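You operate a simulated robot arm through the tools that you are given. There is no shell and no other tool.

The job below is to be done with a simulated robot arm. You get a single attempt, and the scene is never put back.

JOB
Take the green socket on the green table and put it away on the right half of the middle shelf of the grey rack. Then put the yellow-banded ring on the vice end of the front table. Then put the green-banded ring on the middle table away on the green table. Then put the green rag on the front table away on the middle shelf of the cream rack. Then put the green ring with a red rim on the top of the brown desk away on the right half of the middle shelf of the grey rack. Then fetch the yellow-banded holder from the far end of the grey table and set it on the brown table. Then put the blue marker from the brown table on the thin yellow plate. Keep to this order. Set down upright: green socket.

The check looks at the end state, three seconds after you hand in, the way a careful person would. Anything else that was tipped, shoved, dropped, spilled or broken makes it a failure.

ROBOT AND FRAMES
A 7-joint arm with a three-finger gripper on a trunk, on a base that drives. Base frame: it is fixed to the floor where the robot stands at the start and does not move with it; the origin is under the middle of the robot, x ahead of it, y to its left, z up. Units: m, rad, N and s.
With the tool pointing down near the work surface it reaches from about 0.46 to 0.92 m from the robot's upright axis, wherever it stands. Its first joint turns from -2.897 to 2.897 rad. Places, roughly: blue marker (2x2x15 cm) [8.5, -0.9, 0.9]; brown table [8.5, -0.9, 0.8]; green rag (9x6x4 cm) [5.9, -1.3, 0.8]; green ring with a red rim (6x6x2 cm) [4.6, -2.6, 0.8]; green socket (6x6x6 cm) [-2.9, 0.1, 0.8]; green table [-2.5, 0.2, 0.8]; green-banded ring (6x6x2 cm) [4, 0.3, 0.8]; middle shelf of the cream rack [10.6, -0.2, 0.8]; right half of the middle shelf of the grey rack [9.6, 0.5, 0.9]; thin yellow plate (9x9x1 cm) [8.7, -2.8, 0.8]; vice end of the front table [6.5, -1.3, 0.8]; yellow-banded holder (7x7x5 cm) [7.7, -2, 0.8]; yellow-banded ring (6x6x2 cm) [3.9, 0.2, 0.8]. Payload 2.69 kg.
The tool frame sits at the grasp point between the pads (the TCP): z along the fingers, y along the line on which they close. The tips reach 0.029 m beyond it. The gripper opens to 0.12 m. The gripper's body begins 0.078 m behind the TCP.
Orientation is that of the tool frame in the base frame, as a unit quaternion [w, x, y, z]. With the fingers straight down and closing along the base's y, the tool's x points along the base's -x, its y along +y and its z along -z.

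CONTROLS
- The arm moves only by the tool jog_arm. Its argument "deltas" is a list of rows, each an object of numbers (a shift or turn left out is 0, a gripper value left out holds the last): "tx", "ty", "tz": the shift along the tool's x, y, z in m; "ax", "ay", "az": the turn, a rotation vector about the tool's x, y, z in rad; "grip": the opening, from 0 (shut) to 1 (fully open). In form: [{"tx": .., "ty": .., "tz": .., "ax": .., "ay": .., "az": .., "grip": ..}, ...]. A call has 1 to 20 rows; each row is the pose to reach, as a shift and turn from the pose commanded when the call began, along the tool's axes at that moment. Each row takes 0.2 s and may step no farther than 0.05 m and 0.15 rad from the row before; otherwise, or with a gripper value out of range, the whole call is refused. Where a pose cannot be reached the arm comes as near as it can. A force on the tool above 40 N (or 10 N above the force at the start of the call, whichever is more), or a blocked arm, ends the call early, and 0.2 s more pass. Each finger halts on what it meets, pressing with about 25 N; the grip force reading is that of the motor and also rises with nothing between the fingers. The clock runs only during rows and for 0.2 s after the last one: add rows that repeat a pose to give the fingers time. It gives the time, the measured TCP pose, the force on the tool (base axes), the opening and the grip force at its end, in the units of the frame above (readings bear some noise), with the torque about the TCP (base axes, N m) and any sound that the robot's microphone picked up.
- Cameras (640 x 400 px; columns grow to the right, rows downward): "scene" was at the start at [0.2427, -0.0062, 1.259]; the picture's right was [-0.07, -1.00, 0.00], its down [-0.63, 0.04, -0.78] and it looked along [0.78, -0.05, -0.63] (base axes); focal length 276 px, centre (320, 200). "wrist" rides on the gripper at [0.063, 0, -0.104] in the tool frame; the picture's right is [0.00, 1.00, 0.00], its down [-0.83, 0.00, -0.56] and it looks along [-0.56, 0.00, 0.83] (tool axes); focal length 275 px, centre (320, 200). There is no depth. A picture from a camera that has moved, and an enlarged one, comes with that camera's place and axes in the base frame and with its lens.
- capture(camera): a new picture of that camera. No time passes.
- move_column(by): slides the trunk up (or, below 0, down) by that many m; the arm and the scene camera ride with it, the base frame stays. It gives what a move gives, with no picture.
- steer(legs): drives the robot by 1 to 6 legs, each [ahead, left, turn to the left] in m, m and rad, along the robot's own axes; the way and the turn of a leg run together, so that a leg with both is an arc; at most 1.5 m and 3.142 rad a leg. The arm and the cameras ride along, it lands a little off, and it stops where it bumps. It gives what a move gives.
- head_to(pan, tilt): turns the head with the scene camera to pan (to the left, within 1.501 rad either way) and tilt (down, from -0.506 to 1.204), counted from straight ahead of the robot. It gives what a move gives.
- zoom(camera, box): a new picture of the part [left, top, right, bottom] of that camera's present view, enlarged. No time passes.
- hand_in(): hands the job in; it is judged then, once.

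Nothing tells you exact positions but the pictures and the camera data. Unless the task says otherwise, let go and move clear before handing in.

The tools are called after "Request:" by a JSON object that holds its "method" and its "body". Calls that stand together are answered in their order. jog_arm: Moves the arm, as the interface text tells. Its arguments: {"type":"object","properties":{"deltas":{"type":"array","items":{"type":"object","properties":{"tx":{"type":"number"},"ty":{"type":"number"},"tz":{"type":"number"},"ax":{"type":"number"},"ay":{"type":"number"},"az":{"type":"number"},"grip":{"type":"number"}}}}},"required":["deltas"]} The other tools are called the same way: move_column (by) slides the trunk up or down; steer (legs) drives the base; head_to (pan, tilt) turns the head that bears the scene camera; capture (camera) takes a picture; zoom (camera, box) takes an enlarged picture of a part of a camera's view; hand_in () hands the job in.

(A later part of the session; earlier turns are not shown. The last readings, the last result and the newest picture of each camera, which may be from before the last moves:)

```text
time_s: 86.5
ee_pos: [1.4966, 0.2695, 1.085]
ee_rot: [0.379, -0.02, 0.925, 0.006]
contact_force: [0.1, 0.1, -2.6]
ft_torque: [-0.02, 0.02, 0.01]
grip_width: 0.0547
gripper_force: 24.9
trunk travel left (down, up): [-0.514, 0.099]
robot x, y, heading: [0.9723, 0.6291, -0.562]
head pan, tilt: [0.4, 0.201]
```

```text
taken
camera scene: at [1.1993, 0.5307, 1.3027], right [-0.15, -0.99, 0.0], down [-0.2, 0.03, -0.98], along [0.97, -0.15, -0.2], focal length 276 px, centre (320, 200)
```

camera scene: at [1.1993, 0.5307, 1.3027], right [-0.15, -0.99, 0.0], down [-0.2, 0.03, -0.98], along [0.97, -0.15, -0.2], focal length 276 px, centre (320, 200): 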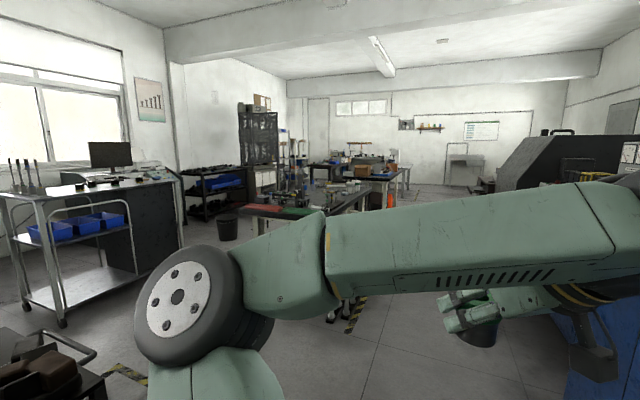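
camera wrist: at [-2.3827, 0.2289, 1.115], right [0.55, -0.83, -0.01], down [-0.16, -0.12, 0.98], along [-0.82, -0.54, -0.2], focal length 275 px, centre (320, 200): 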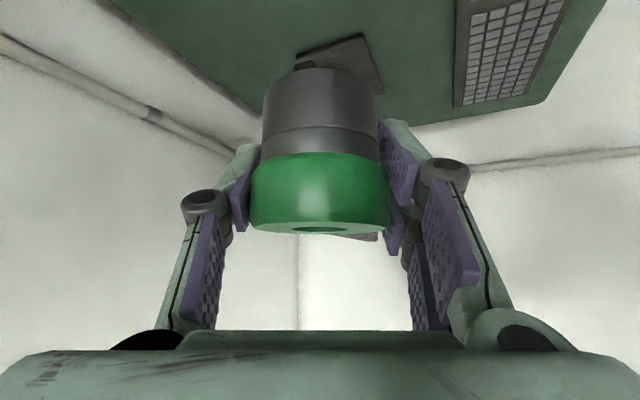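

The aisle runs along my present heading: blue machine on the right, middle table on the left. I drive 1.5 m ahead and look again.

Request:
{"method": "steer", "body": {"legs": [[1.4, 0.0, 0.0]]}}

Request:
{"method": "head_to", "body": {"pan": -0.7, "tilt": 0.3}}

Request:
{"method": "capture", "body": {"camera": "scene"}}

Request:
{"method": "head_to", "body": {"pan": 0.9, "tilt": 0.35}}

Request:
{"method": "capture", "body": {"camera": "scene"}}

Request:
{"method": "head_to", "body": {"pan": 0.2, "tilt": 0.1}}

Request:
{"method": "capture", "body": {"camera": "scene"}}

```text
time_s: 93.5
ee_pos: [2.6936, -0.4561, 1.0847]
ee_rot: [0.379, -0.025, 0.925, 0.009]
contact_force: [-0.3, 1.1, -3.3]
ft_torque: [-0.05, -0.03, -0.03]
grip_width: 0.0551
gripper_force: 24.9
trunk travel left (down, up): [-0.514, 0.099]
robot x, y, heading: [2.1669, -0.106, -0.547]
head pan, tilt: [0.4, 0.201]
```

```text
time_s: 94.8
ee_pos: [2.6942, -0.4555, 1.0844]
ee_rot: [0.38, -0.025, 0.925, 0.009]
contact_force: [0.2, 0.3, -2.9]
ft_torque: [-0.01, 0.0, -0.03]
grip_width: 0.0547
gripper_force: 24.9
trunk travel left (down, up): [-0.514, 0.099]
robot x, y, heading: [2.1655, -0.1063, -0.549]
head pan, tilt: [-0.7, 0.3]
```

```text
taken
camera scene: at [2.3306, -0.2721, 1.2934], right [-0.95, -0.32, 0.0], down [-0.1, 0.28, -0.96], along [0.31, -0.9, -0.3], focal length 276 px, centre (320, 200)
```

scene: 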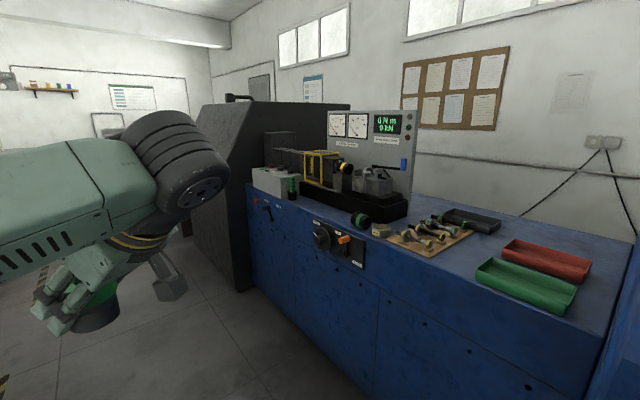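

```text
time_s: 96.5
ee_pos: [2.6941, -0.4573, 1.0837]
ee_rot: [0.38, -0.025, 0.925, 0.008]
contact_force: [0.1, -0.3, -2.7]
ft_torque: [0.03, 0.03, -0.02]
grip_width: 0.0547
gripper_force: 25.2
trunk travel left (down, up): [-0.514, 0.099]
robot x, y, heading: [2.1671, -0.1014, -0.545]
head pan, tilt: [0.901, 0.351]
```

```text
taken
camera scene: at [2.3879, -0.1513, 1.2887], right [0.35, -0.94, 0.0], down [-0.32, -0.12, -0.94], along [0.88, 0.33, -0.34], focal length 276 px, centre (320, 200)
```

scene: 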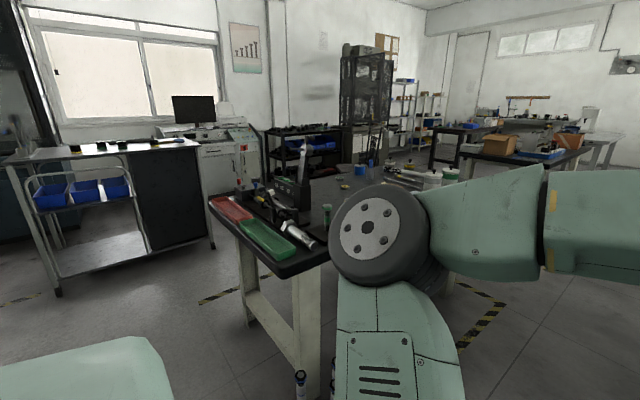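

```text
time_s: 97.6
ee_pos: [2.6942, -0.4563, 1.0855]
ee_rot: [0.379, -0.025, 0.925, 0.008]
contact_force: [0.0, 0.1, -3.4]
ft_torque: [-0.01, 0.0, 0.01]
grip_width: 0.0549
gripper_force: 25.5
trunk travel left (down, up): [-0.514, 0.099]
robot x, y, heading: [2.1632, -0.1018, -0.548]
head pan, tilt: [0.201, 0.099]
```

```text
taken
camera scene: at [2.3873, -0.2147, 1.312], right [-0.34, -0.94, 0.0], down [-0.09, 0.03, -0.99], along [0.94, -0.33, -0.1], focal length 276 px, centre (320, 200)
```

scene: 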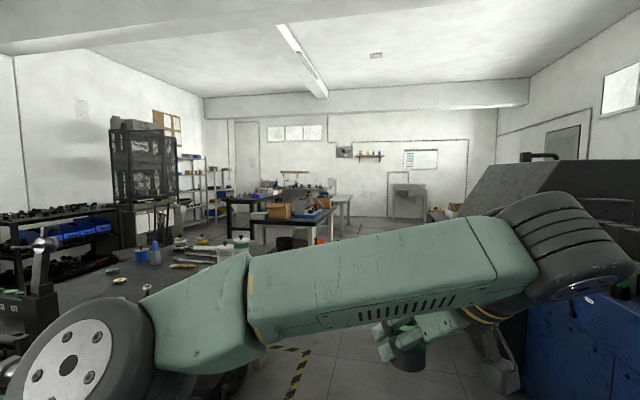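

The aisle ahead is clear (blue bench right, middle table left). I continue 1.3 m and check again; the racks are in the far left corner.

Request:
{"method": "steer", "body": {"legs": [[1.3, 0.0, 0.0]]}}

Request:
{"method": "head_to", "body": {"pan": 0.5, "tilt": 0.15}}

Request:
{"method": "capture", "body": {"camera": "scene"}}

Request:
{"method": "head_to", "body": {"pan": 1.3, "tilt": 0.5}}

Request:
{"method": "capture", "body": {"camera": "scene"}}

Request:
{"method": "head_to", "body": {"pan": -0.6, "tilt": 0.3}}

Request:
{"method": "capture", "body": {"camera": "scene"}}

```text
time_s: 104.1
ee_pos: [3.8015, -1.1338, 1.0844]
ee_rot: [0.38, -0.022, 0.925, 0.007]
contact_force: [-0.4, -0.3, -3.7]
ft_torque: [-0.02, 0.0, 0.03]
grip_width: 0.0548
gripper_force: 25.3
trunk travel left (down, up): [-0.514, 0.099]
robot x, y, heading: [3.2787, -0.7784, -0.549]
head pan, tilt: [0.201, 0.099]
```

```text
time_s: 104.9
ee_pos: [3.8007, -1.1373, 1.0857]
ee_rot: [0.38, -0.023, 0.925, 0.007]
contact_force: [-0.5, -0.4, -2.3]
ft_torque: [0.0, 0.01, 0.01]
grip_width: 0.0546
gripper_force: 25.0
trunk travel left (down, up): [-0.514, 0.099]
robot x, y, heading: [3.2764, -0.7809, -0.553]
head pan, tilt: [0.499, 0.15]
```

```text
taken
camera scene: at [3.5027, -0.8657, 1.3074], right [-0.05, -1.0, 0.0], down [-0.15, 0.01, -0.99], along [0.99, -0.05, -0.15], focal length 276 px, centre (320, 200)
```

scene: 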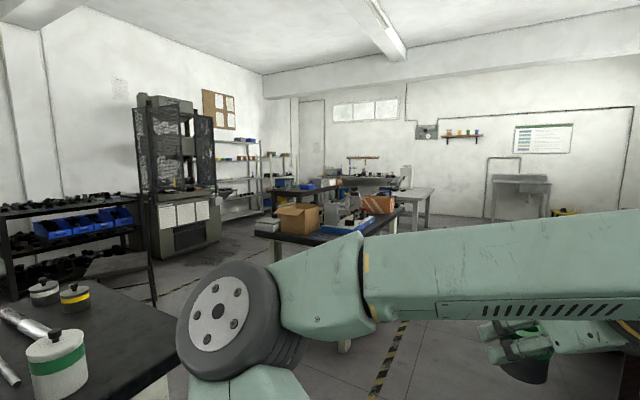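

```text
time_s: 106.0
ee_pos: [3.8019, -1.1363, 1.0848]
ee_rot: [0.38, -0.021, 0.925, 0.007]
contact_force: [-0.8, 0.6, -2.9]
ft_torque: [-0.01, 0.03, -0.02]
grip_width: 0.0543
gripper_force: 24.9
trunk travel left (down, up): [-0.514, 0.099]
robot x, y, heading: [3.2771, -0.7794, -0.545]
head pan, tilt: [1.3, 0.499]
```

```text
taken
camera scene: at [3.4767, -0.7989, 1.275], right [0.68, -0.73, 0.0], down [-0.35, -0.33, -0.88], along [0.64, 0.6, -0.48], focal length 276 px, centre (320, 200)
```

scene: 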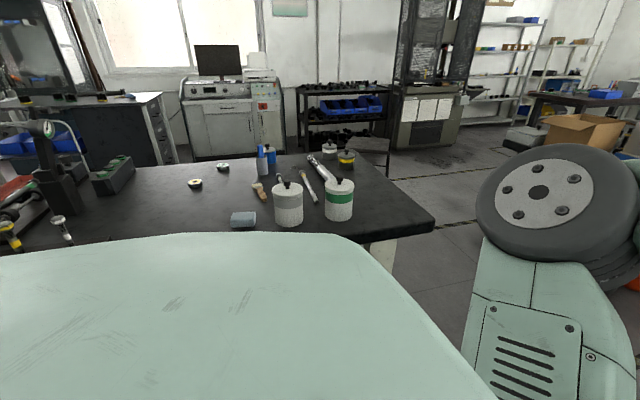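

```text
time_s: 107.9
ee_pos: [3.8023, -1.1345, 1.0851]
ee_rot: [0.379, -0.022, 0.925, 0.008]
contact_force: [0.3, -0.1, -2.8]
ft_torque: [0.02, -0.01, -0.02]
grip_width: 0.0547
gripper_force: 25.1
trunk travel left (down, up): [-0.514, 0.099]
robot x, y, heading: [3.2762, -0.7786, -0.55]
head pan, tilt: [-0.6, 0.3]
```

```text
taken
camera scene: at [3.4482, -0.9461, 1.2934], right [-0.91, -0.41, 0.0], down [-0.12, 0.27, -0.96], along [0.39, -0.87, -0.3], focal length 276 px, centre (320, 200)
```

scene: 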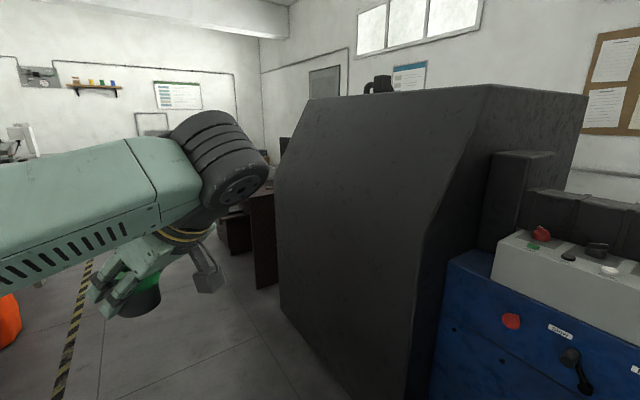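

There's a gap of about 1 m between the middle table's far end and the front table. I'll drive to face that gap and turn left towards the racks.

Request:
{"method": "steer", "body": {"legs": [[1.21, 0.0, 0.0], [0, 0, 1.56]]}}

Request:
{"method": "head_to", "body": {"pan": -0.5, "tilt": 0.4}}

Request:
{"method": "capture", "body": {"camera": "scene"}}

Request:
{"method": "head_to", "body": {"pan": 0.7, "tilt": 0.45}}

Request:
{"method": "capture", "body": {"camera": "scene"}}

Request:
{"method": "capture", "body": {"camera": "wrist"}}

```text
time_s: 118.0
ee_pos: [4.6814, -0.895, 1.0858]
ee_rot: [-0.266, 0.664, -0.644, -0.271]
contact_force: [-0.3, -0.5, -2.8]
ft_torque: [0.06, -0.02, 0.02]
grip_width: 0.0543
gripper_force: 24.7
trunk travel left (down, up): [-0.514, 0.099]
robot x, y, heading: [4.3179, -1.416, 1.003]
head pan, tilt: [-0.6, 0.3]
```

```text
time_s: 118.6
ee_pos: [4.6815, -0.8953, 1.084]
ee_rot: [-0.266, 0.664, -0.644, -0.271]
contact_force: [-0.6, -0.6, -2.4]
ft_torque: [0.0, 0.0, 0.01]
grip_width: 0.0547
gripper_force: 25.0
trunk travel left (down, up): [-0.514, 0.099]
robot x, y, heading: [4.3133, -1.4156, 1.0]
head pan, tilt: [-0.499, 0.4]
```

```text
taken
camera scene: at [4.4816, -1.2385, 1.2842], right [0.48, -0.88, 0.0], down [-0.34, -0.19, -0.92], along [0.81, 0.44, -0.39], focal length 276 px, centre (320, 200)
```

scene: 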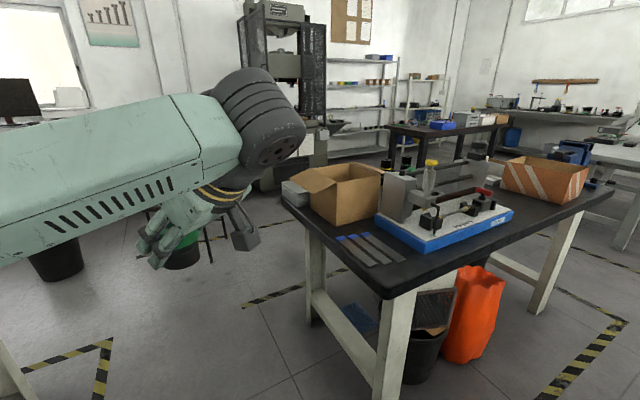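

```text
time_s: 120.0
ee_pos: [4.6807, -0.8959, 1.0857]
ee_rot: [-0.266, 0.663, -0.645, -0.271]
contact_force: [-0.6, 0.3, -3.8]
ft_torque: [-0.01, 0.03, -0.03]
grip_width: 0.0548
gripper_force: 24.6
trunk travel left (down, up): [-0.514, 0.099]
robot x, y, heading: [4.3165, -1.4141, 1.008]
head pan, tilt: [0.7, 0.45]
```

```text
taken
camera scene: at [4.3885, -1.192, 1.2795], right [0.99, 0.13, 0.0], down [0.06, -0.43, -0.9], along [-0.12, 0.89, -0.44], focal length 276 px, centre (320, 200)
```

scene: 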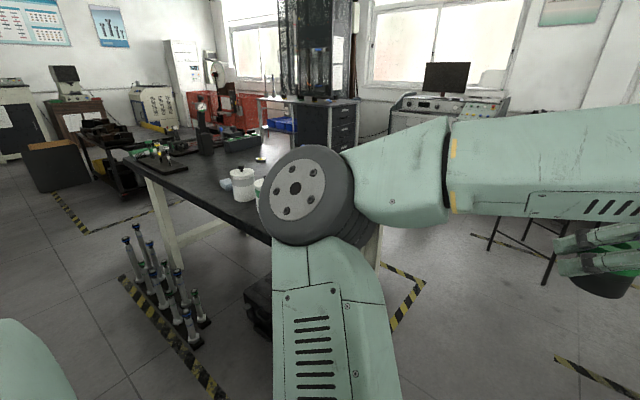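

```text
taken
camera wrist: at [4.6853, -1.0128, 1.1149], right [-1.0, -0.03, -0.01], down [-0.01, 0.2, 0.98], along [-0.03, 0.98, -0.2], focal length 275 px, centre (320, 200)
```

wrist: 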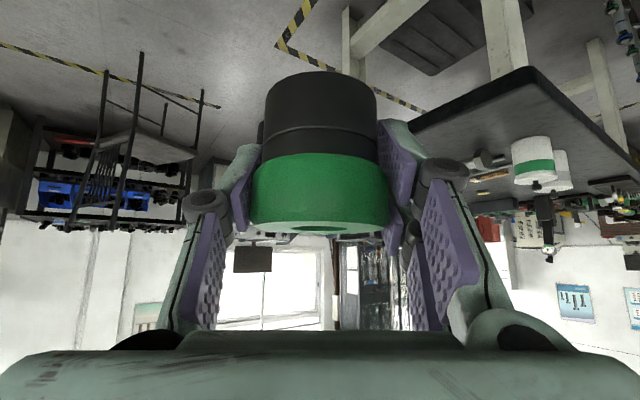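

The front table with box and blue vice is on the right; a black stool stands beyond the gap on the left. I move ahead 0.7 m into the gap and look at the stool and free floor.

Request:
{"method": "steer", "body": {"legs": [[0.7, 0.0, 0.0]]}}

Request:
{"method": "head_to", "body": {"pan": -0.6, "tilt": 0.45}}

Request:
{"method": "capture", "body": {"camera": "scene"}}

Request:
{"method": "head_to", "body": {"pan": 0.5, "tilt": 0.45}}

Request:
{"method": "capture", "body": {"camera": "scene"}}

Request:
{"method": "capture", "body": {"camera": "wrist"}}

```text
time_s: 123.9
ee_pos: [5.0529, -0.3059, 1.0845]
ee_rot: [-0.265, 0.665, -0.644, -0.271]
contact_force: [0.2, -0.4, -3.1]
ft_torque: [0.01, 0.0, -0.01]
grip_width: 0.0549
gripper_force: 24.8
trunk travel left (down, up): [-0.514, 0.099]
robot x, y, heading: [4.6889, -0.8243, 1.007]
head pan, tilt: [0.7, 0.45]
```

```text
time_s: 125.3
ee_pos: [5.0534, -0.3073, 1.0859]
ee_rot: [-0.265, 0.665, -0.643, -0.271]
contact_force: [-0.3, -0.5, -2.7]
ft_torque: [-0.01, -0.03, -0.02]
grip_width: 0.0548
gripper_force: 24.8
trunk travel left (down, up): [-0.514, 0.099]
robot x, y, heading: [4.6877, -0.8264, 1.005]
head pan, tilt: [-0.6, 0.45]
```

```text
taken
camera scene: at [4.8579, -0.6594, 1.2795], right [0.4, -0.92, 0.0], down [-0.4, -0.17, -0.9], along [0.83, 0.36, -0.44], focal length 276 px, centre (320, 200)
```

scene: 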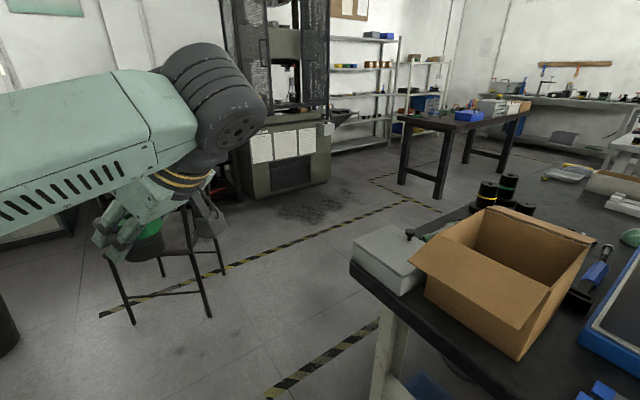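

```text
time_s: 126.7
ee_pos: [5.0529, -0.3067, 1.0837]
ee_rot: [-0.265, 0.665, -0.644, -0.271]
contact_force: [0.5, 0.0, -3.1]
ft_torque: [0.01, 0.01, -0.02]
grip_width: 0.0547
gripper_force: 24.9
trunk travel left (down, up): [-0.514, 0.099]
robot x, y, heading: [4.6852, -0.8319, 1.004]
head pan, tilt: [0.499, 0.45]
```

```text
taken
camera scene: at [4.7795, -0.604, 1.2795], right [1.0, -0.07, 0.0], down [-0.03, -0.43, -0.9], along [0.06, 0.9, -0.44], focal length 276 px, centre (320, 200)
```

scene: 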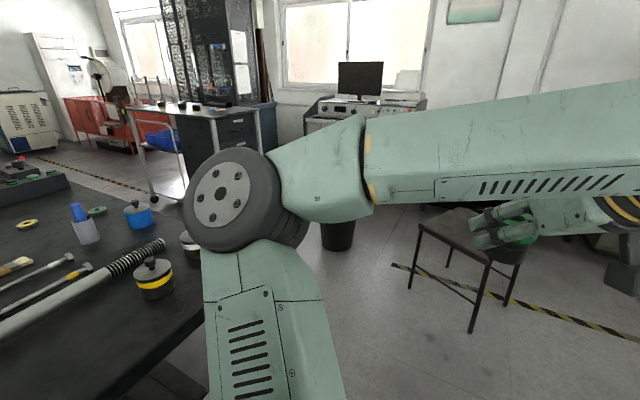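

```text
taken
camera wrist: at [5.0572, -0.4243, 1.1149], right [-1.0, -0.04, -0.01], down [-0.01, 0.2, 0.98], along [-0.03, 0.98, -0.2], focal length 275 px, centre (320, 200)
```

wrist: 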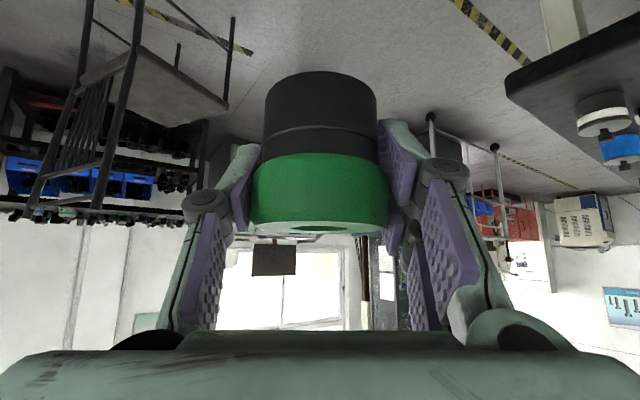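

A chair stands past the gap (legs about 0.9 m from the front table's corner). I raise the trunk for clearance and thread between the chair and the table corner, strafing while facing the racks.

Request:
{"method": "move_column", "body": {"by": 0.09}}

Request:
{"method": "steer", "body": {"legs": [[0.6, -0.03, 0.0], [0.51, -0.33, 0.0]]}}

Request:
{"method": "head_to", "body": {"pan": -0.6, "tilt": 0.45}}

Request:
{"method": "capture", "body": {"camera": "scene"}}

Request:
{"method": "head_to", "body": {"pan": -1.2, "tilt": 0.35}}

Request:
{"method": "capture", "body": {"camera": "scene"}}

```text
time_s: 127.9
ee_pos: [5.0521, -0.3071, 1.1741]
ee_rot: [-0.265, 0.665, -0.643, -0.272]
contact_force: [0.1, 0.1, -2.8]
ft_torque: [0.01, -0.01, 0.0]
grip_width: 0.0547
gripper_force: 24.7
trunk travel left (down, up): [-0.604, 0.009]
robot x, y, heading: [4.688, -0.8251, 1.006]
head pan, tilt: [0.499, 0.45]
```

```text
time_s: 134.3
ee_pos: [5.9533, 0.4288, 1.1751]
ee_rot: [-0.267, 0.661, -0.647, -0.27]
contact_force: [-0.1, 1.0, -3.1]
ft_torque: [-0.04, 0.01, 0.01]
grip_width: 0.0546
gripper_force: 24.9
trunk travel left (down, up): [-0.604, 0.009]
robot x, y, heading: [5.5865, -0.0904, 0.993]
head pan, tilt: [0.499, 0.45]
```

```text
time_s: 135.6
ee_pos: [5.9535, 0.4282, 1.1745]
ee_rot: [-0.267, 0.661, -0.647, -0.27]
contact_force: [0.9, -0.1, -3.0]
ft_torque: [0.0, 0.01, 0.01]
grip_width: 0.0548
gripper_force: 24.7
trunk travel left (down, up): [-0.604, 0.009]
robot x, y, heading: [5.5817, -0.0918, 0.996]
head pan, tilt: [-0.6, 0.45]
```

```text
taken
camera scene: at [5.7545, 0.0783, 1.3695], right [0.38, -0.92, 0.0], down [-0.4, -0.17, -0.9], along [0.83, 0.35, -0.44], focal length 276 px, centre (320, 200)
```

scene: 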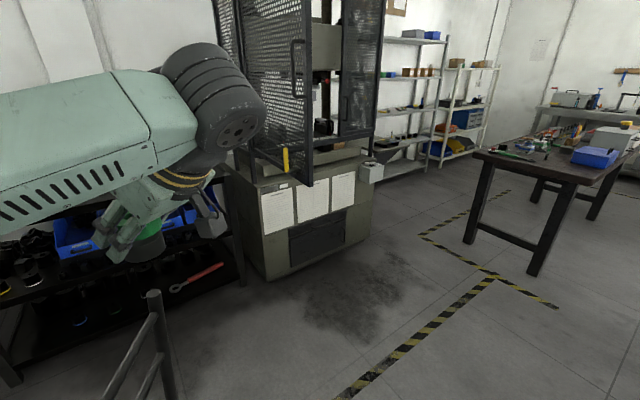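

```text
time_s: 136.6
ee_pos: [5.9528, 0.4287, 1.1744]
ee_rot: [-0.267, 0.661, -0.647, -0.27]
contact_force: [-0.5, 0.0, -3.2]
ft_torque: [-0.01, 0.0, 0.01]
grip_width: 0.0546
gripper_force: 24.8
trunk travel left (down, up): [-0.604, 0.009]
robot x, y, heading: [5.5851, -0.0878, 0.989]
head pan, tilt: [-1.201, 0.351]
```

```text
taken
camera scene: at [5.7608, 0.0239, 1.3787], right [-0.2, -0.98, 0.0], down [-0.34, 0.07, -0.94], along [0.92, -0.19, -0.34], focal length 276 px, centre (320, 200)
```

scene: 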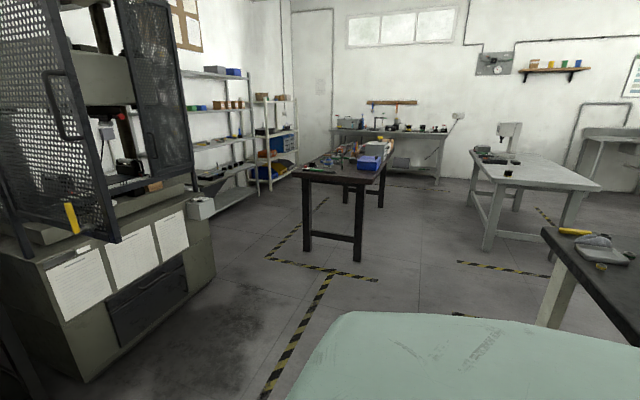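

Now I see the route: the dark (brown) table in the centre, grey rack then cream rack on the left wall. The gap by the press is narrow, so I'll strafe along the wider aisle between the brown table and the grey table, around its far end.

Request:
{"method": "steer", "body": {"legs": [[0.03, 0.0, 0.025], [0, -1.3, 0.0]]}}

Request:
{"method": "head_to", "body": {"pan": -1.1, "tilt": 0.4}}

Request:
{"method": "capture", "body": {"camera": "scene"}}

Request:
{"method": "head_to", "body": {"pan": -0.4, "tilt": 0.3}}

Request:
{"method": "capture", "body": {"camera": "scene"}}

```text
time_s: 147.4
ee_pos: [7.0652, -0.206, 1.1757]
ee_rot: [-0.261, 0.674, -0.634, -0.275]
contact_force: [-0.3, -0.3, -3.9]
ft_torque: [-0.01, 0.0, -0.01]
grip_width: 0.0547
gripper_force: 24.5
trunk travel left (down, up): [-0.604, 0.009]
robot x, y, heading: [6.7176, -0.739, 1.036]
head pan, tilt: [-1.201, 0.351]
```

```text
time_s: 148.1
ee_pos: [7.066, -0.207, 1.1743]
ee_rot: [-0.261, 0.675, -0.633, -0.276]
contact_force: [0.0, 0.2, -3.4]
ft_torque: [0.02, -0.04, 0.01]
grip_width: 0.0546
gripper_force: 25.1
trunk travel left (down, up): [-0.604, 0.009]
robot x, y, heading: [6.7213, -0.7375, 1.035]
head pan, tilt: [-1.1, 0.4]
```

```text
taken
camera scene: at [6.8913, -0.6096, 1.3742], right [-0.06, -1.0, 0.0], down [-0.39, 0.02, -0.92], along [0.92, -0.06, -0.39], focal length 276 px, centre (320, 200)
```

scene: 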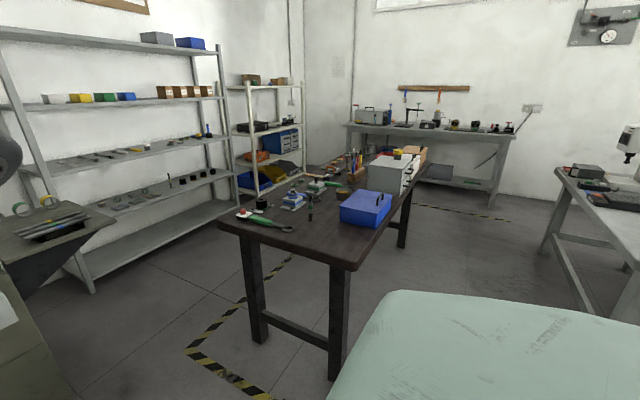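

```text
time_s: 149.2
ee_pos: [7.0656, -0.2072, 1.1744]
ee_rot: [-0.261, 0.675, -0.633, -0.275]
contact_force: [0.0, 0.7, -2.7]
ft_torque: [-0.02, -0.03, 0.0]
grip_width: 0.0545
gripper_force: 24.7
trunk travel left (down, up): [-0.604, 0.009]
robot x, y, heading: [6.7169, -0.7374, 1.037]
head pan, tilt: [-0.4, 0.3]
```

```text
taken
camera scene: at [6.874, -0.5483, 1.3834], right [0.59, -0.8, 0.0], down [-0.24, -0.18, -0.96], along [0.77, 0.57, -0.3], focal length 276 px, centre (320, 200)
```

scene: 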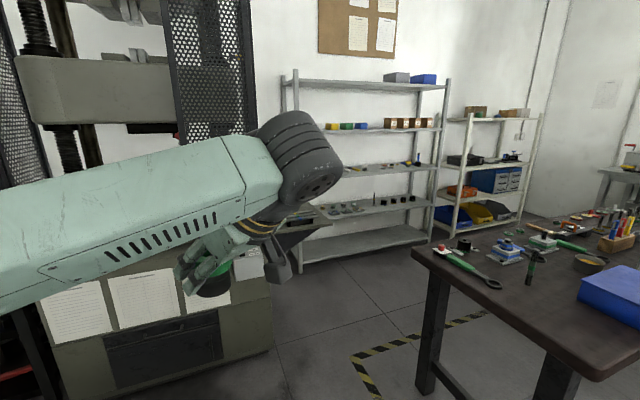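

The brown table's far side leads to the racks, and the aisle on this side is clear. I keep strafing right with the arm passing high over the brown table's edge.

Request:
{"method": "steer", "body": {"legs": [[0, -1.4, 0.0], [0, 0, -0.02]]}}

Request:
{"method": "head_to", "body": {"pan": -0.9, "tilt": 0.45}}

Request:
{"method": "capture", "body": {"camera": "scene"}}

Request:
{"method": "head_to", "body": {"pan": -1.5, "tilt": 0.4}}

Request:
{"method": "capture", "body": {"camera": "scene"}}

```text
time_s: 160.6
ee_pos: [8.2857, -0.9272, 1.1748]
ee_rot: [-0.263, 0.669, -0.639, -0.274]
contact_force: [-0.2, 0.0, -2.4]
ft_torque: [0.04, 0.0, 0.03]
grip_width: 0.0548
gripper_force: 25.7
trunk travel left (down, up): [-0.604, 0.009]
robot x, y, heading: [7.9287, -1.45, 1.017]
head pan, tilt: [-0.4, 0.3]
```

```text
time_s: 161.5
ee_pos: [8.2858, -0.9275, 1.1752]
ee_rot: [-0.263, 0.669, -0.639, -0.273]
contact_force: [-0.7, -0.1, -2.8]
ft_torque: [-0.01, 0.0, -0.02]
grip_width: 0.0547
gripper_force: 24.7
trunk travel left (down, up): [-0.604, 0.009]
robot x, y, heading: [7.9296, -1.4521, 1.021]
head pan, tilt: [-0.901, 0.45]
```

```text
taken
camera scene: at [8.1023, -1.3083, 1.3695], right [0.12, -0.99, 0.0], down [-0.43, -0.05, -0.9], along [0.89, 0.11, -0.44], focal length 276 px, centre (320, 200)
```

scene: 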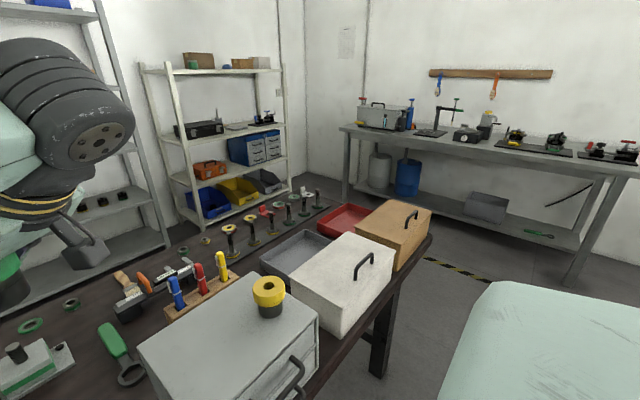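

```text
time_s: 162.5
ee_pos: [8.2855, -0.9259, 1.1737]
ee_rot: [-0.263, 0.669, -0.639, -0.273]
contact_force: [-0.1, -0.7, -2.9]
ft_torque: [0.04, -0.02, 0.0]
grip_width: 0.0546
gripper_force: 25.0
trunk travel left (down, up): [-0.604, 0.009]
robot x, y, heading: [7.9268, -1.4523, 1.016]
head pan, tilt: [-1.499, 0.4]
```

```text
taken
camera scene: at [8.0932, -1.3619, 1.3741], right [-0.46, -0.89, 0.0], down [-0.35, 0.18, -0.92], along [0.82, -0.42, -0.39], focal length 276 px, centre (320, 200)
```

scene: 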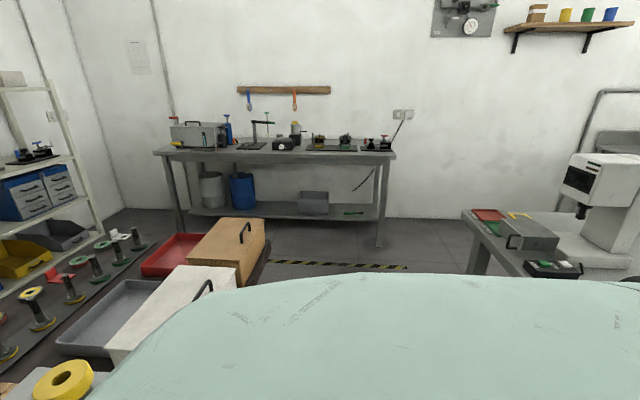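

The aisle is clear to the far end of the brown table. I'll strafe on to its end, then go ahead towards the cream rack side.

Request:
{"method": "steer", "body": {"legs": [[0, -1.45, 0.0], [0, -0.18, 0.0]]}}

Request:
{"method": "head_to", "body": {"pan": 0.9, "tilt": 0.5}}

Request:
{"method": "capture", "body": {"camera": "scene"}}

Request:
{"method": "head_to", "body": {"pan": -0.6, "tilt": 0.5}}

Request:
{"method": "capture", "body": {"camera": "scene"}}

```text
time_s: 175.6
ee_pos: [9.6833, -1.7757, 1.175]
ee_rot: [-0.262, 0.672, -0.636, -0.274]
contact_force: [0.4, 0.4, -2.9]
ft_torque: [0.0, 0.02, 0.01]
grip_width: 0.0548
gripper_force: 25.9
trunk travel left (down, up): [-0.604, 0.009]
robot x, y, heading: [9.3289, -2.3036, 1.031]
head pan, tilt: [-1.499, 0.4]
```

```text
time_s: 177.8
ee_pos: [9.6826, -1.7749, 1.1748]
ee_rot: [-0.263, 0.672, -0.636, -0.274]
contact_force: [0.2, 0.5, -2.8]
ft_torque: [-0.01, 0.0, -0.01]
grip_width: 0.0549
gripper_force: 24.8
trunk travel left (down, up): [-0.604, 0.009]
robot x, y, heading: [9.329, -2.3015, 1.027]
head pan, tilt: [0.901, 0.499]
```

```text
taken
camera scene: at [9.3794, -2.0854, 1.365], right [0.94, 0.35, 0.0], down [0.17, -0.45, -0.88], along [-0.31, 0.82, -0.48], focal length 276 px, centre (320, 200)
```

scene: 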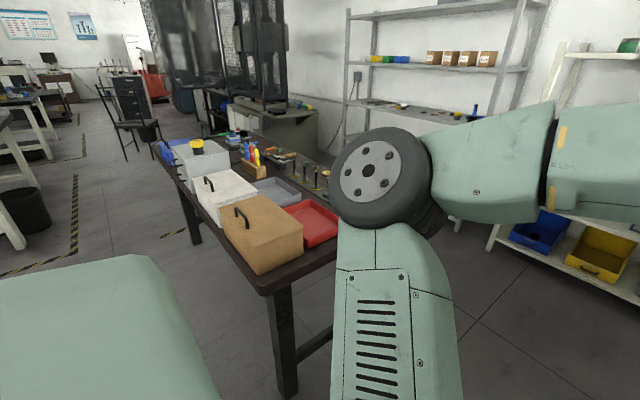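

```text
time_s: 179.4
ee_pos: [9.6816, -1.7762, 1.1755]
ee_rot: [-0.262, 0.672, -0.635, -0.275]
contact_force: [-0.1, 0.5, -2.2]
ft_torque: [0.01, -0.01, -0.02]
grip_width: 0.0547
gripper_force: 25.3
trunk travel left (down, up): [-0.604, 0.009]
robot x, y, heading: [9.3303, -2.3031, 1.031]
head pan, tilt: [-0.6, 0.499]
```

```text
taken
camera scene: at [9.4939, -2.1329, 1.365], right [0.41, -0.91, 0.0], down [-0.44, -0.2, -0.88], along [0.8, 0.36, -0.48], focal length 276 px, centre (320, 200)
```

scene: 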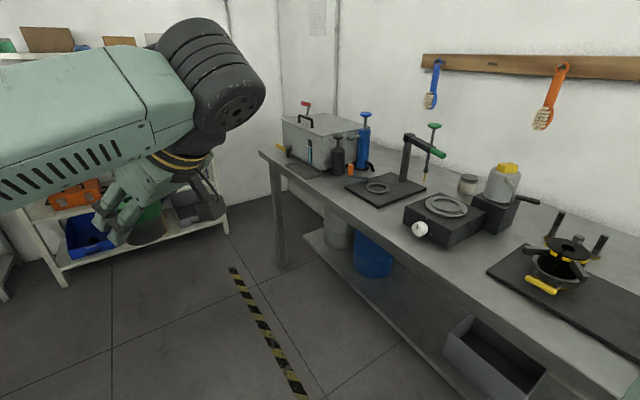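

I'm past the end of the brown table. Now ahead 1.4 m towards the racks, keeping the gripper clear of the rack fronts.

Request:
{"method": "steer", "body": {"legs": [[1.4, 0.0, -0.012]]}}

Request:
{"method": "head_to", "body": {"pan": 0.95, "tilt": 0.45}}

Request:
{"method": "capture", "body": {"camera": "scene"}}

Request:
{"method": "capture", "body": {"camera": "wrist"}}

```text
time_s: 186.4
ee_pos: [10.4253, -0.5818, 1.1744]
ee_rot: [-0.264, 0.667, -0.64, -0.274]
contact_force: [-1.1, -0.4, -2.9]
ft_torque: [-0.02, 0.01, -0.01]
grip_width: 0.0545
gripper_force: 24.8
trunk travel left (down, up): [-0.604, 0.009]
robot x, y, heading: [10.0628, -1.1036, 1.014]
head pan, tilt: [-0.6, 0.499]
```

```text
time_s: 188.1
ee_pos: [10.4256, -0.5818, 1.1743]
ee_rot: [-0.264, 0.667, -0.641, -0.273]
contact_force: [0.5, 0.2, -3.2]
ft_torque: [0.0, 0.01, 0.02]
grip_width: 0.0548
gripper_force: 25.0
trunk travel left (down, up): [-0.604, 0.009]
robot x, y, heading: [10.0656, -1.1072, 1.02]
head pan, tilt: [0.949, 0.45]
```

```text
taken
camera scene: at [10.1137, -0.8879, 1.3695], right [0.92, 0.38, 0.0], down [0.17, -0.4, -0.9], along [-0.34, 0.83, -0.44], focal length 276 px, centre (320, 200)
```

scene: 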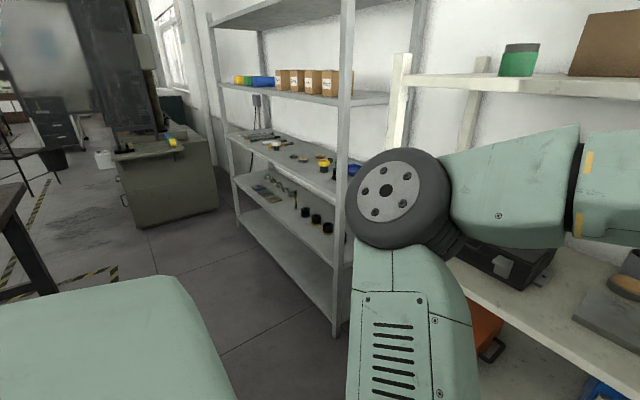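

```text
taken
camera wrist: at [10.4306, -0.6994, 1.2048], right [-1.0, -0.04, -0.01], down [-0.01, 0.2, 0.98], along [-0.04, 0.98, -0.2], focal length 275 px, centre (320, 200)
```

wrist: 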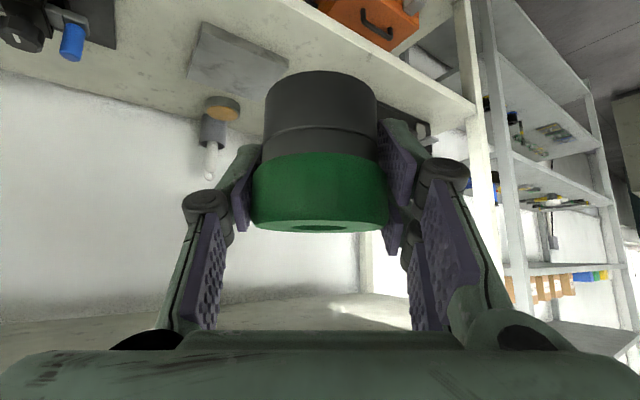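

The grey rack spans from about U=6.7 to 8.2 along the wall; its middle shelf holds small parts. I nudge ahead a little and strafe left in front of its right half.

Request:
{"method": "steer", "body": {"legs": [[0.06, 0.0, 0.0], [0, 0.7, 0.0]]}}

Request:
{"method": "head_to", "body": {"pan": 0.6, "tilt": 0.45}}

Request:
{"method": "capture", "body": {"camera": "scene"}}

Request:
{"method": "capture", "body": {"camera": "wrist"}}

```text
time_s: 194.5
ee_pos: [9.8694, -0.1641, 1.1748]
ee_rot: [-0.264, 0.668, -0.641, -0.272]
contact_force: [0.4, -0.2, -3.2]
ft_torque: [0.01, 0.01, -0.03]
grip_width: 0.0548
gripper_force: 24.9
trunk travel left (down, up): [-0.604, 0.009]
robot x, y, heading: [9.5052, -0.6855, 1.017]
head pan, tilt: [0.949, 0.45]
```

```text
time_s: 195.3
ee_pos: [9.8684, -0.164, 1.1742]
ee_rot: [-0.264, 0.667, -0.641, -0.272]
contact_force: [0.0, -0.3, -3.6]
ft_torque: [-0.01, -0.03, -0.01]
grip_width: 0.0546
gripper_force: 24.9
trunk travel left (down, up): [-0.604, 0.009]
robot x, y, heading: [9.5097, -0.6864, 1.018]
head pan, tilt: [0.6, 0.45]
```

```text
taken
camera scene: at [9.5881, -0.4633, 1.3695], right [1.0, 0.04, 0.0], down [0.02, -0.43, -0.9], along [-0.04, 0.9, -0.44], focal length 276 px, centre (320, 200)
```

scene: 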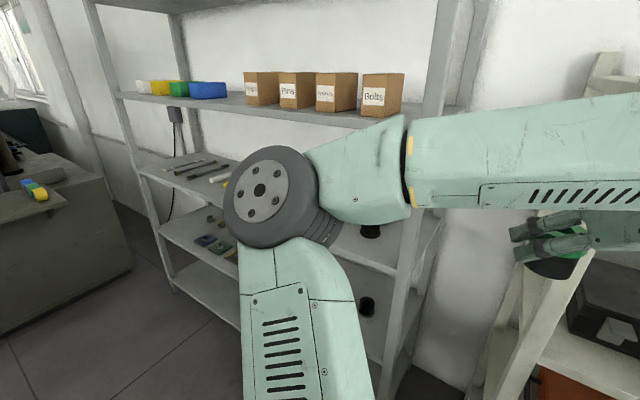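

```text
taken
camera wrist: at [9.8739, -0.2816, 1.2048], right [-1.0, -0.04, -0.01], down [-0.01, 0.2, 0.98], along [-0.04, 0.98, -0.2], focal length 275 px, centre (320, 200)
```

wrist: 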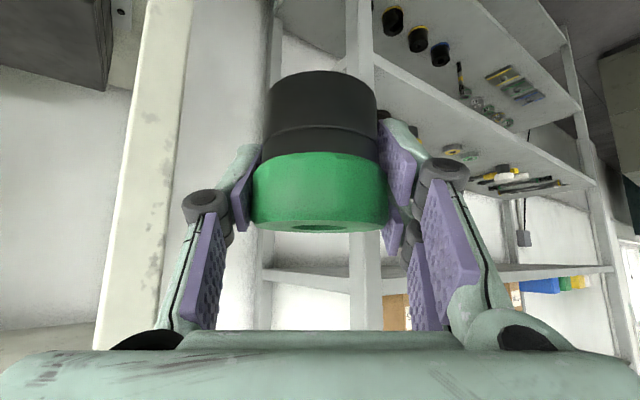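

I'm at the right end of the grey rack. I strafe further left to line the gripper up with the right half of the rack, and use the wrist camera to look at the middle shelf.

Request:
{"method": "steer", "body": {"legs": [[0, 0.5, 0.0]]}}

Request:
{"method": "move_column", "body": {"by": -0.12}}

Request:
{"method": "capture", "body": {"camera": "wrist"}}

Request:
{"method": "head_to", "body": {"pan": -0.3, "tilt": 0.45}}

Request:
{"method": "capture", "body": {"camera": "scene"}}

Request:
{"method": "head_to", "body": {"pan": -0.8, "tilt": 0.45}}

Request:
{"method": "capture", "body": {"camera": "scene"}}

```text
time_s: 199.7
ee_pos: [9.4417, 0.1007, 1.1742]
ee_rot: [-0.264, 0.668, -0.64, -0.272]
contact_force: [0.5, 0.3, -2.8]
ft_torque: [0.0, -0.02, 0.02]
grip_width: 0.0548
gripper_force: 24.8
trunk travel left (down, up): [-0.604, 0.009]
robot x, y, heading: [9.0823, -0.4233, 1.011]
head pan, tilt: [0.6, 0.45]
```

```text
time_s: 201.2
ee_pos: [9.4428, 0.1008, 1.054]
ee_rot: [-0.264, 0.667, -0.641, -0.272]
contact_force: [0.2, -0.3, -3.4]
ft_torque: [-0.03, -0.02, -0.02]
grip_width: 0.0546
gripper_force: 24.6
trunk travel left (down, up): [-0.484, 0.129]
robot x, y, heading: [9.0818, -0.4213, 1.012]
head pan, tilt: [0.6, 0.45]
```

```text
taken
camera wrist: at [9.4475, -0.0163, 1.0849], right [-1.0, -0.04, -0.01], down [-0.02, 0.2, 0.98], along [-0.04, 0.98, -0.2], focal length 275 px, centre (320, 200)
```

wrist: 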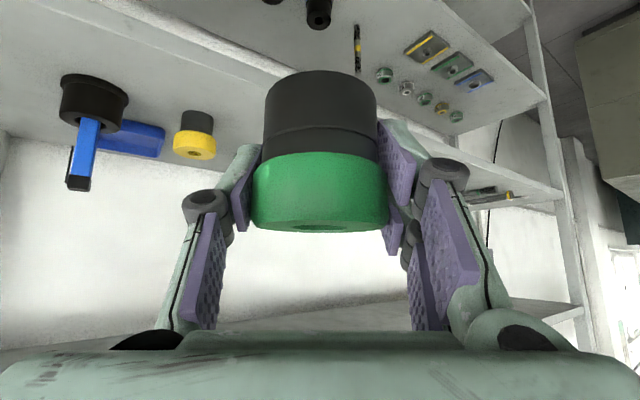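

```text
time_s: 202.4
ee_pos: [9.4436, 0.1008, 1.0546]
ee_rot: [-0.264, 0.668, -0.64, -0.273]
contact_force: [-0.5, 0.4, -3.3]
ft_torque: [0.01, 0.01, -0.01]
grip_width: 0.0547
gripper_force: 24.2
trunk travel left (down, up): [-0.484, 0.129]
robot x, y, heading: [9.0824, -0.4213, 1.011]
head pan, tilt: [-0.3, 0.45]
```

```text
taken
camera scene: at [9.2355, -0.2298, 1.2495], right [0.66, -0.76, 0.0], down [-0.33, -0.29, -0.9], along [0.68, 0.59, -0.44], focal length 276 px, centre (320, 200)
```

scene: 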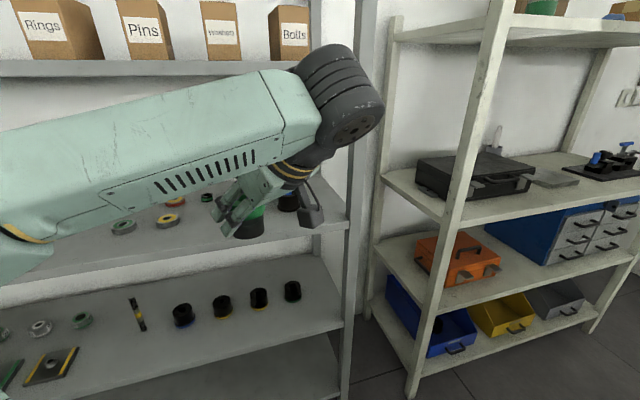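

```text
time_s: 203.3
ee_pos: [9.4423, 0.1018, 1.0544]
ee_rot: [-0.263, 0.668, -0.64, -0.273]
contact_force: [-0.6, 0.1, -2.9]
ft_torque: [-0.02, 0.0, -0.01]
grip_width: 0.0546
gripper_force: 25.1
trunk travel left (down, up): [-0.484, 0.129]
robot x, y, heading: [9.0851, -0.4217, 1.013]
head pan, tilt: [-0.799, 0.45]
```

```text
taken
camera scene: at [9.2558, -0.2703, 1.2495], right [0.21, -0.98, 0.0], down [-0.43, -0.09, -0.9], along [0.88, 0.19, -0.44], focal length 276 px, centre (320, 200)
```

scene: 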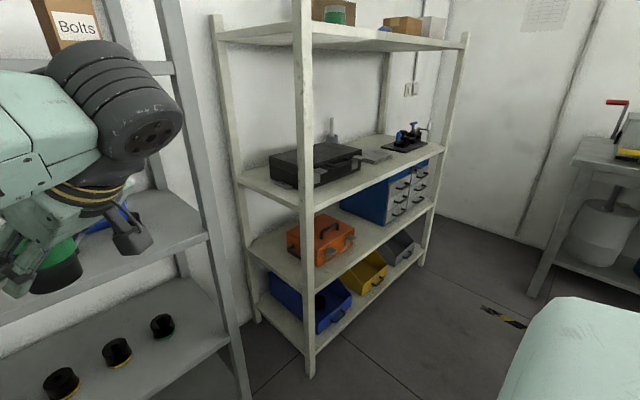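

The middle shelf (about z=0.88) holds rings, a yellow socket and a black/blue part, with some free room between. I yaw the tool to face the rack squarely and look again with the wrist camera.

Request:
{"method": "jog_arm", "body": {"deltas": [{"ax": 0.0842, "az": 0.0857}, {"ax": 0.1684, "az": 0.1714}, {"ax": 0.2526, "az": 0.2571}, {"ax": 0.3368, "az": 0.3428}, {"ax": 0.421, "az": 0.4285}, {"ax": 0.421, "az": 0.4285}]}}

Request:
{"method": "capture", "body": {"camera": "wrist"}}

Request:
{"method": "head_to", "body": {"pan": -0.1, "tilt": 0.5}}

Request:
{"method": "capture", "body": {"camera": "scene"}}

```text
time_s: 204.7
ee_pos: [9.4423, 0.1003, 1.0542]
ee_rot: [0.333, -0.447, 0.81, 0.183]
contact_force: [-0.1, 0.0, -2.7]
ft_torque: [0.0, 0.01, 0.01]
grip_width: 0.055
gripper_force: 25.0
trunk travel left (down, up): [-0.484, 0.129]
robot x, y, heading: [9.0766, -0.4237, 1.018]
head pan, tilt: [-0.799, 0.45]
```

```text
taken
camera wrist: at [9.3801, 0.0015, 1.0846], right [-0.85, 0.53, 0.0], down [0.1, 0.17, 0.98], along [0.52, 0.83, -0.2], focal length 275 px, centre (320, 200)
```

wrist: 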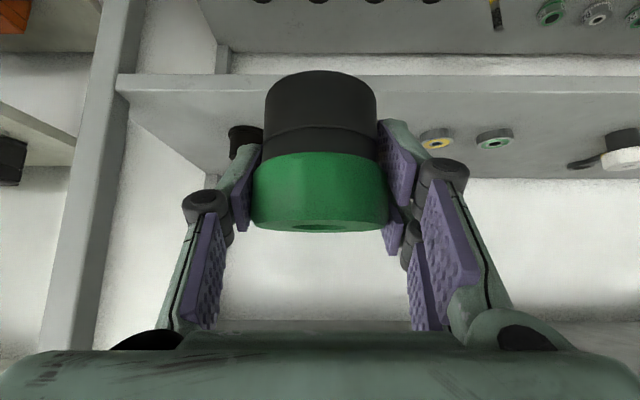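

```text
time_s: 205.8
ee_pos: [9.4423, 0.1023, 1.0546]
ee_rot: [0.334, -0.448, 0.809, 0.183]
contact_force: [0.4, 0.9, -2.5]
ft_torque: [0.0, 0.03, -0.03]
grip_width: 0.0546
gripper_force: 25.4
trunk travel left (down, up): [-0.484, 0.129]
robot x, y, heading: [9.0794, -0.4221, 1.011]
head pan, tilt: [-0.099, 0.499]
```

```text
taken
camera scene: at [9.2216, -0.218, 1.245], right [0.79, -0.61, 0.0], down [-0.29, -0.38, -0.88], along [0.54, 0.7, -0.48], focal length 276 px, centre (320, 200)
```

scene: 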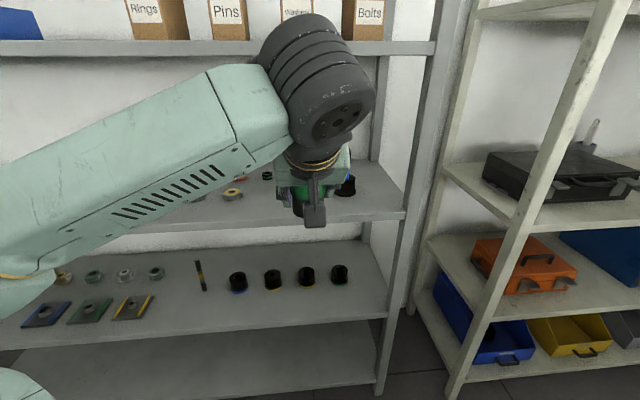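

Free spot: between the ring near U≈7.77 and the yellow socket at U≈7.98. I lower the trunk, shift the gripper sideways to U≈7.868 while still outside the rack, and check.

Request:
{"method": "move_column", "body": {"by": -0.09}}

Request:
{"method": "jog_arm", "body": {"deltas": [{"ty": 0.035}, {"ty": 0.07}, {"ty": 0.105}, {"ty": 0.105}]}}

Request:
{"method": "capture", "body": {"camera": "wrist"}}

Request:
{"method": "capture", "body": {"camera": "scene"}}

```text
time_s: 207.1
ee_pos: [9.4428, 0.1015, 0.9666]
ee_rot: [0.333, -0.448, 0.809, 0.184]
contact_force: [-0.5, 0.0, -2.3]
ft_torque: [-0.03, 0.02, -0.01]
grip_width: 0.0547
gripper_force: 24.6
trunk travel left (down, up): [-0.394, 0.219]
robot x, y, heading: [9.0848, -0.42, 1.016]
head pan, tilt: [-0.099, 0.499]
```

```text
time_s: 208.1
ee_pos: [9.3528, 0.1566, 0.9645]
ee_rot: [0.333, -0.448, 0.809, 0.183]
contact_force: [0.1, 0.2, -2.8]
ft_torque: [-0.02, 0.0, 0.0]
grip_width: 0.0545
gripper_force: 25.0
trunk travel left (down, up): [-0.394, 0.219]
robot x, y, heading: [9.0866, -0.4258, 1.011]
head pan, tilt: [-0.099, 0.499]
```

```text
taken
camera wrist: at [9.2919, 0.0572, 0.9943], right [-0.85, 0.53, -0.01], down [0.1, 0.17, 0.98], along [0.52, 0.83, -0.2], focal length 275 px, centre (320, 200)
```

wrist: 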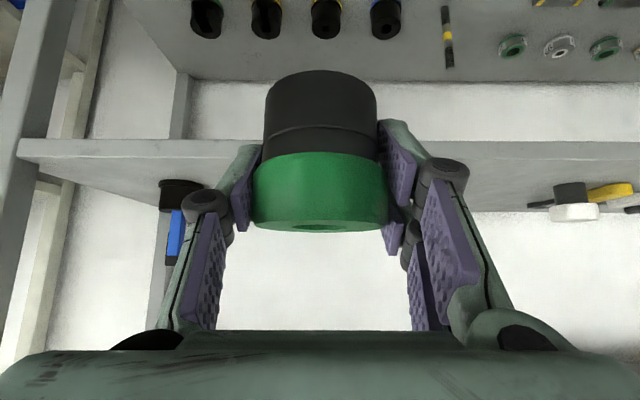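

```text
taken
camera scene: at [9.2214, -0.2179, 1.155], right [0.79, -0.61, 0.0], down [-0.29, -0.38, -0.88], along [0.54, 0.7, -0.48], focal length 276 px, centre (320, 200)
```

scene: 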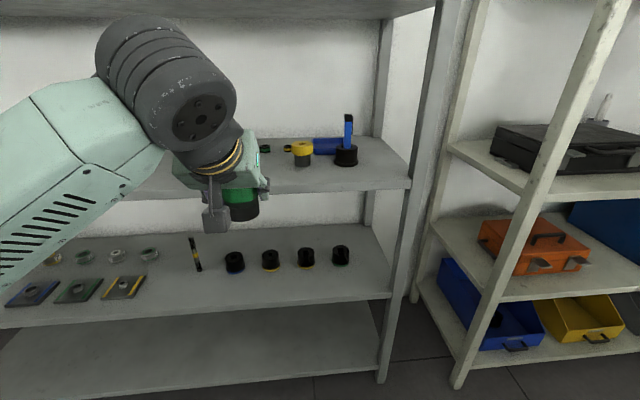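

Shelf top is at about z=0.868, front edge V≈5.27; my lateral position U≈7.868 is right. Now I insert straight in by 0.30 m with the socket just above shelf height.

Request:
{"method": "jog_arm", "body": {"deltas": [{"tx": -0.0273, "tz": 0.027}, {"tx": -0.0546, "tz": 0.0539}, {"tx": -0.0819, "tz": 0.0809}, {"tx": -0.1092, "tz": 0.1078}, {"tx": -0.1365, "tz": 0.1348}, {"tx": -0.1365, "tz": 0.1348}]}}

Request:
{"method": "capture", "body": {"camera": "wrist"}}

Request:
{"method": "capture", "body": {"camera": "scene"}}

```text
time_s: 209.5
ee_pos: [9.4579, 0.3203, 0.9651]
ee_rot: [0.334, -0.448, 0.809, 0.184]
contact_force: [0.0, -0.4, -2.4]
ft_torque: [0.0, 0.03, 0.0]
grip_width: 0.0548
gripper_force: 25.4
trunk travel left (down, up): [-0.394, 0.219]
robot x, y, heading: [9.0782, -0.4221, 1.014]
head pan, tilt: [-0.099, 0.499]
```

```text
taken
camera wrist: at [9.3946, 0.2204, 0.9938], right [-0.85, 0.53, 0.0], down [0.1, 0.17, 0.98], along [0.52, 0.83, -0.2], focal length 275 px, centre (320, 200)
```

wrist: 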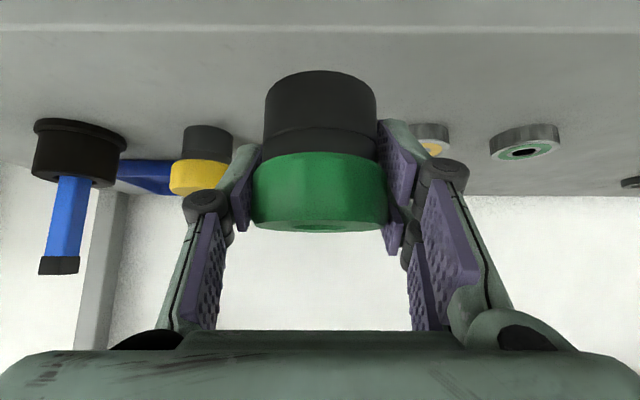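

```text
taken
camera scene: at [9.2216, -0.2178, 1.155], right [0.79, -0.61, 0.0], down [-0.29, -0.38, -0.88], along [0.54, 0.7, -0.48], focal length 276 px, centre (320, 200)
```

scene: 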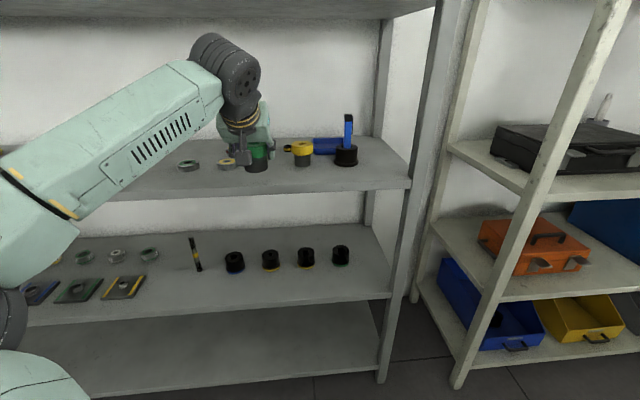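

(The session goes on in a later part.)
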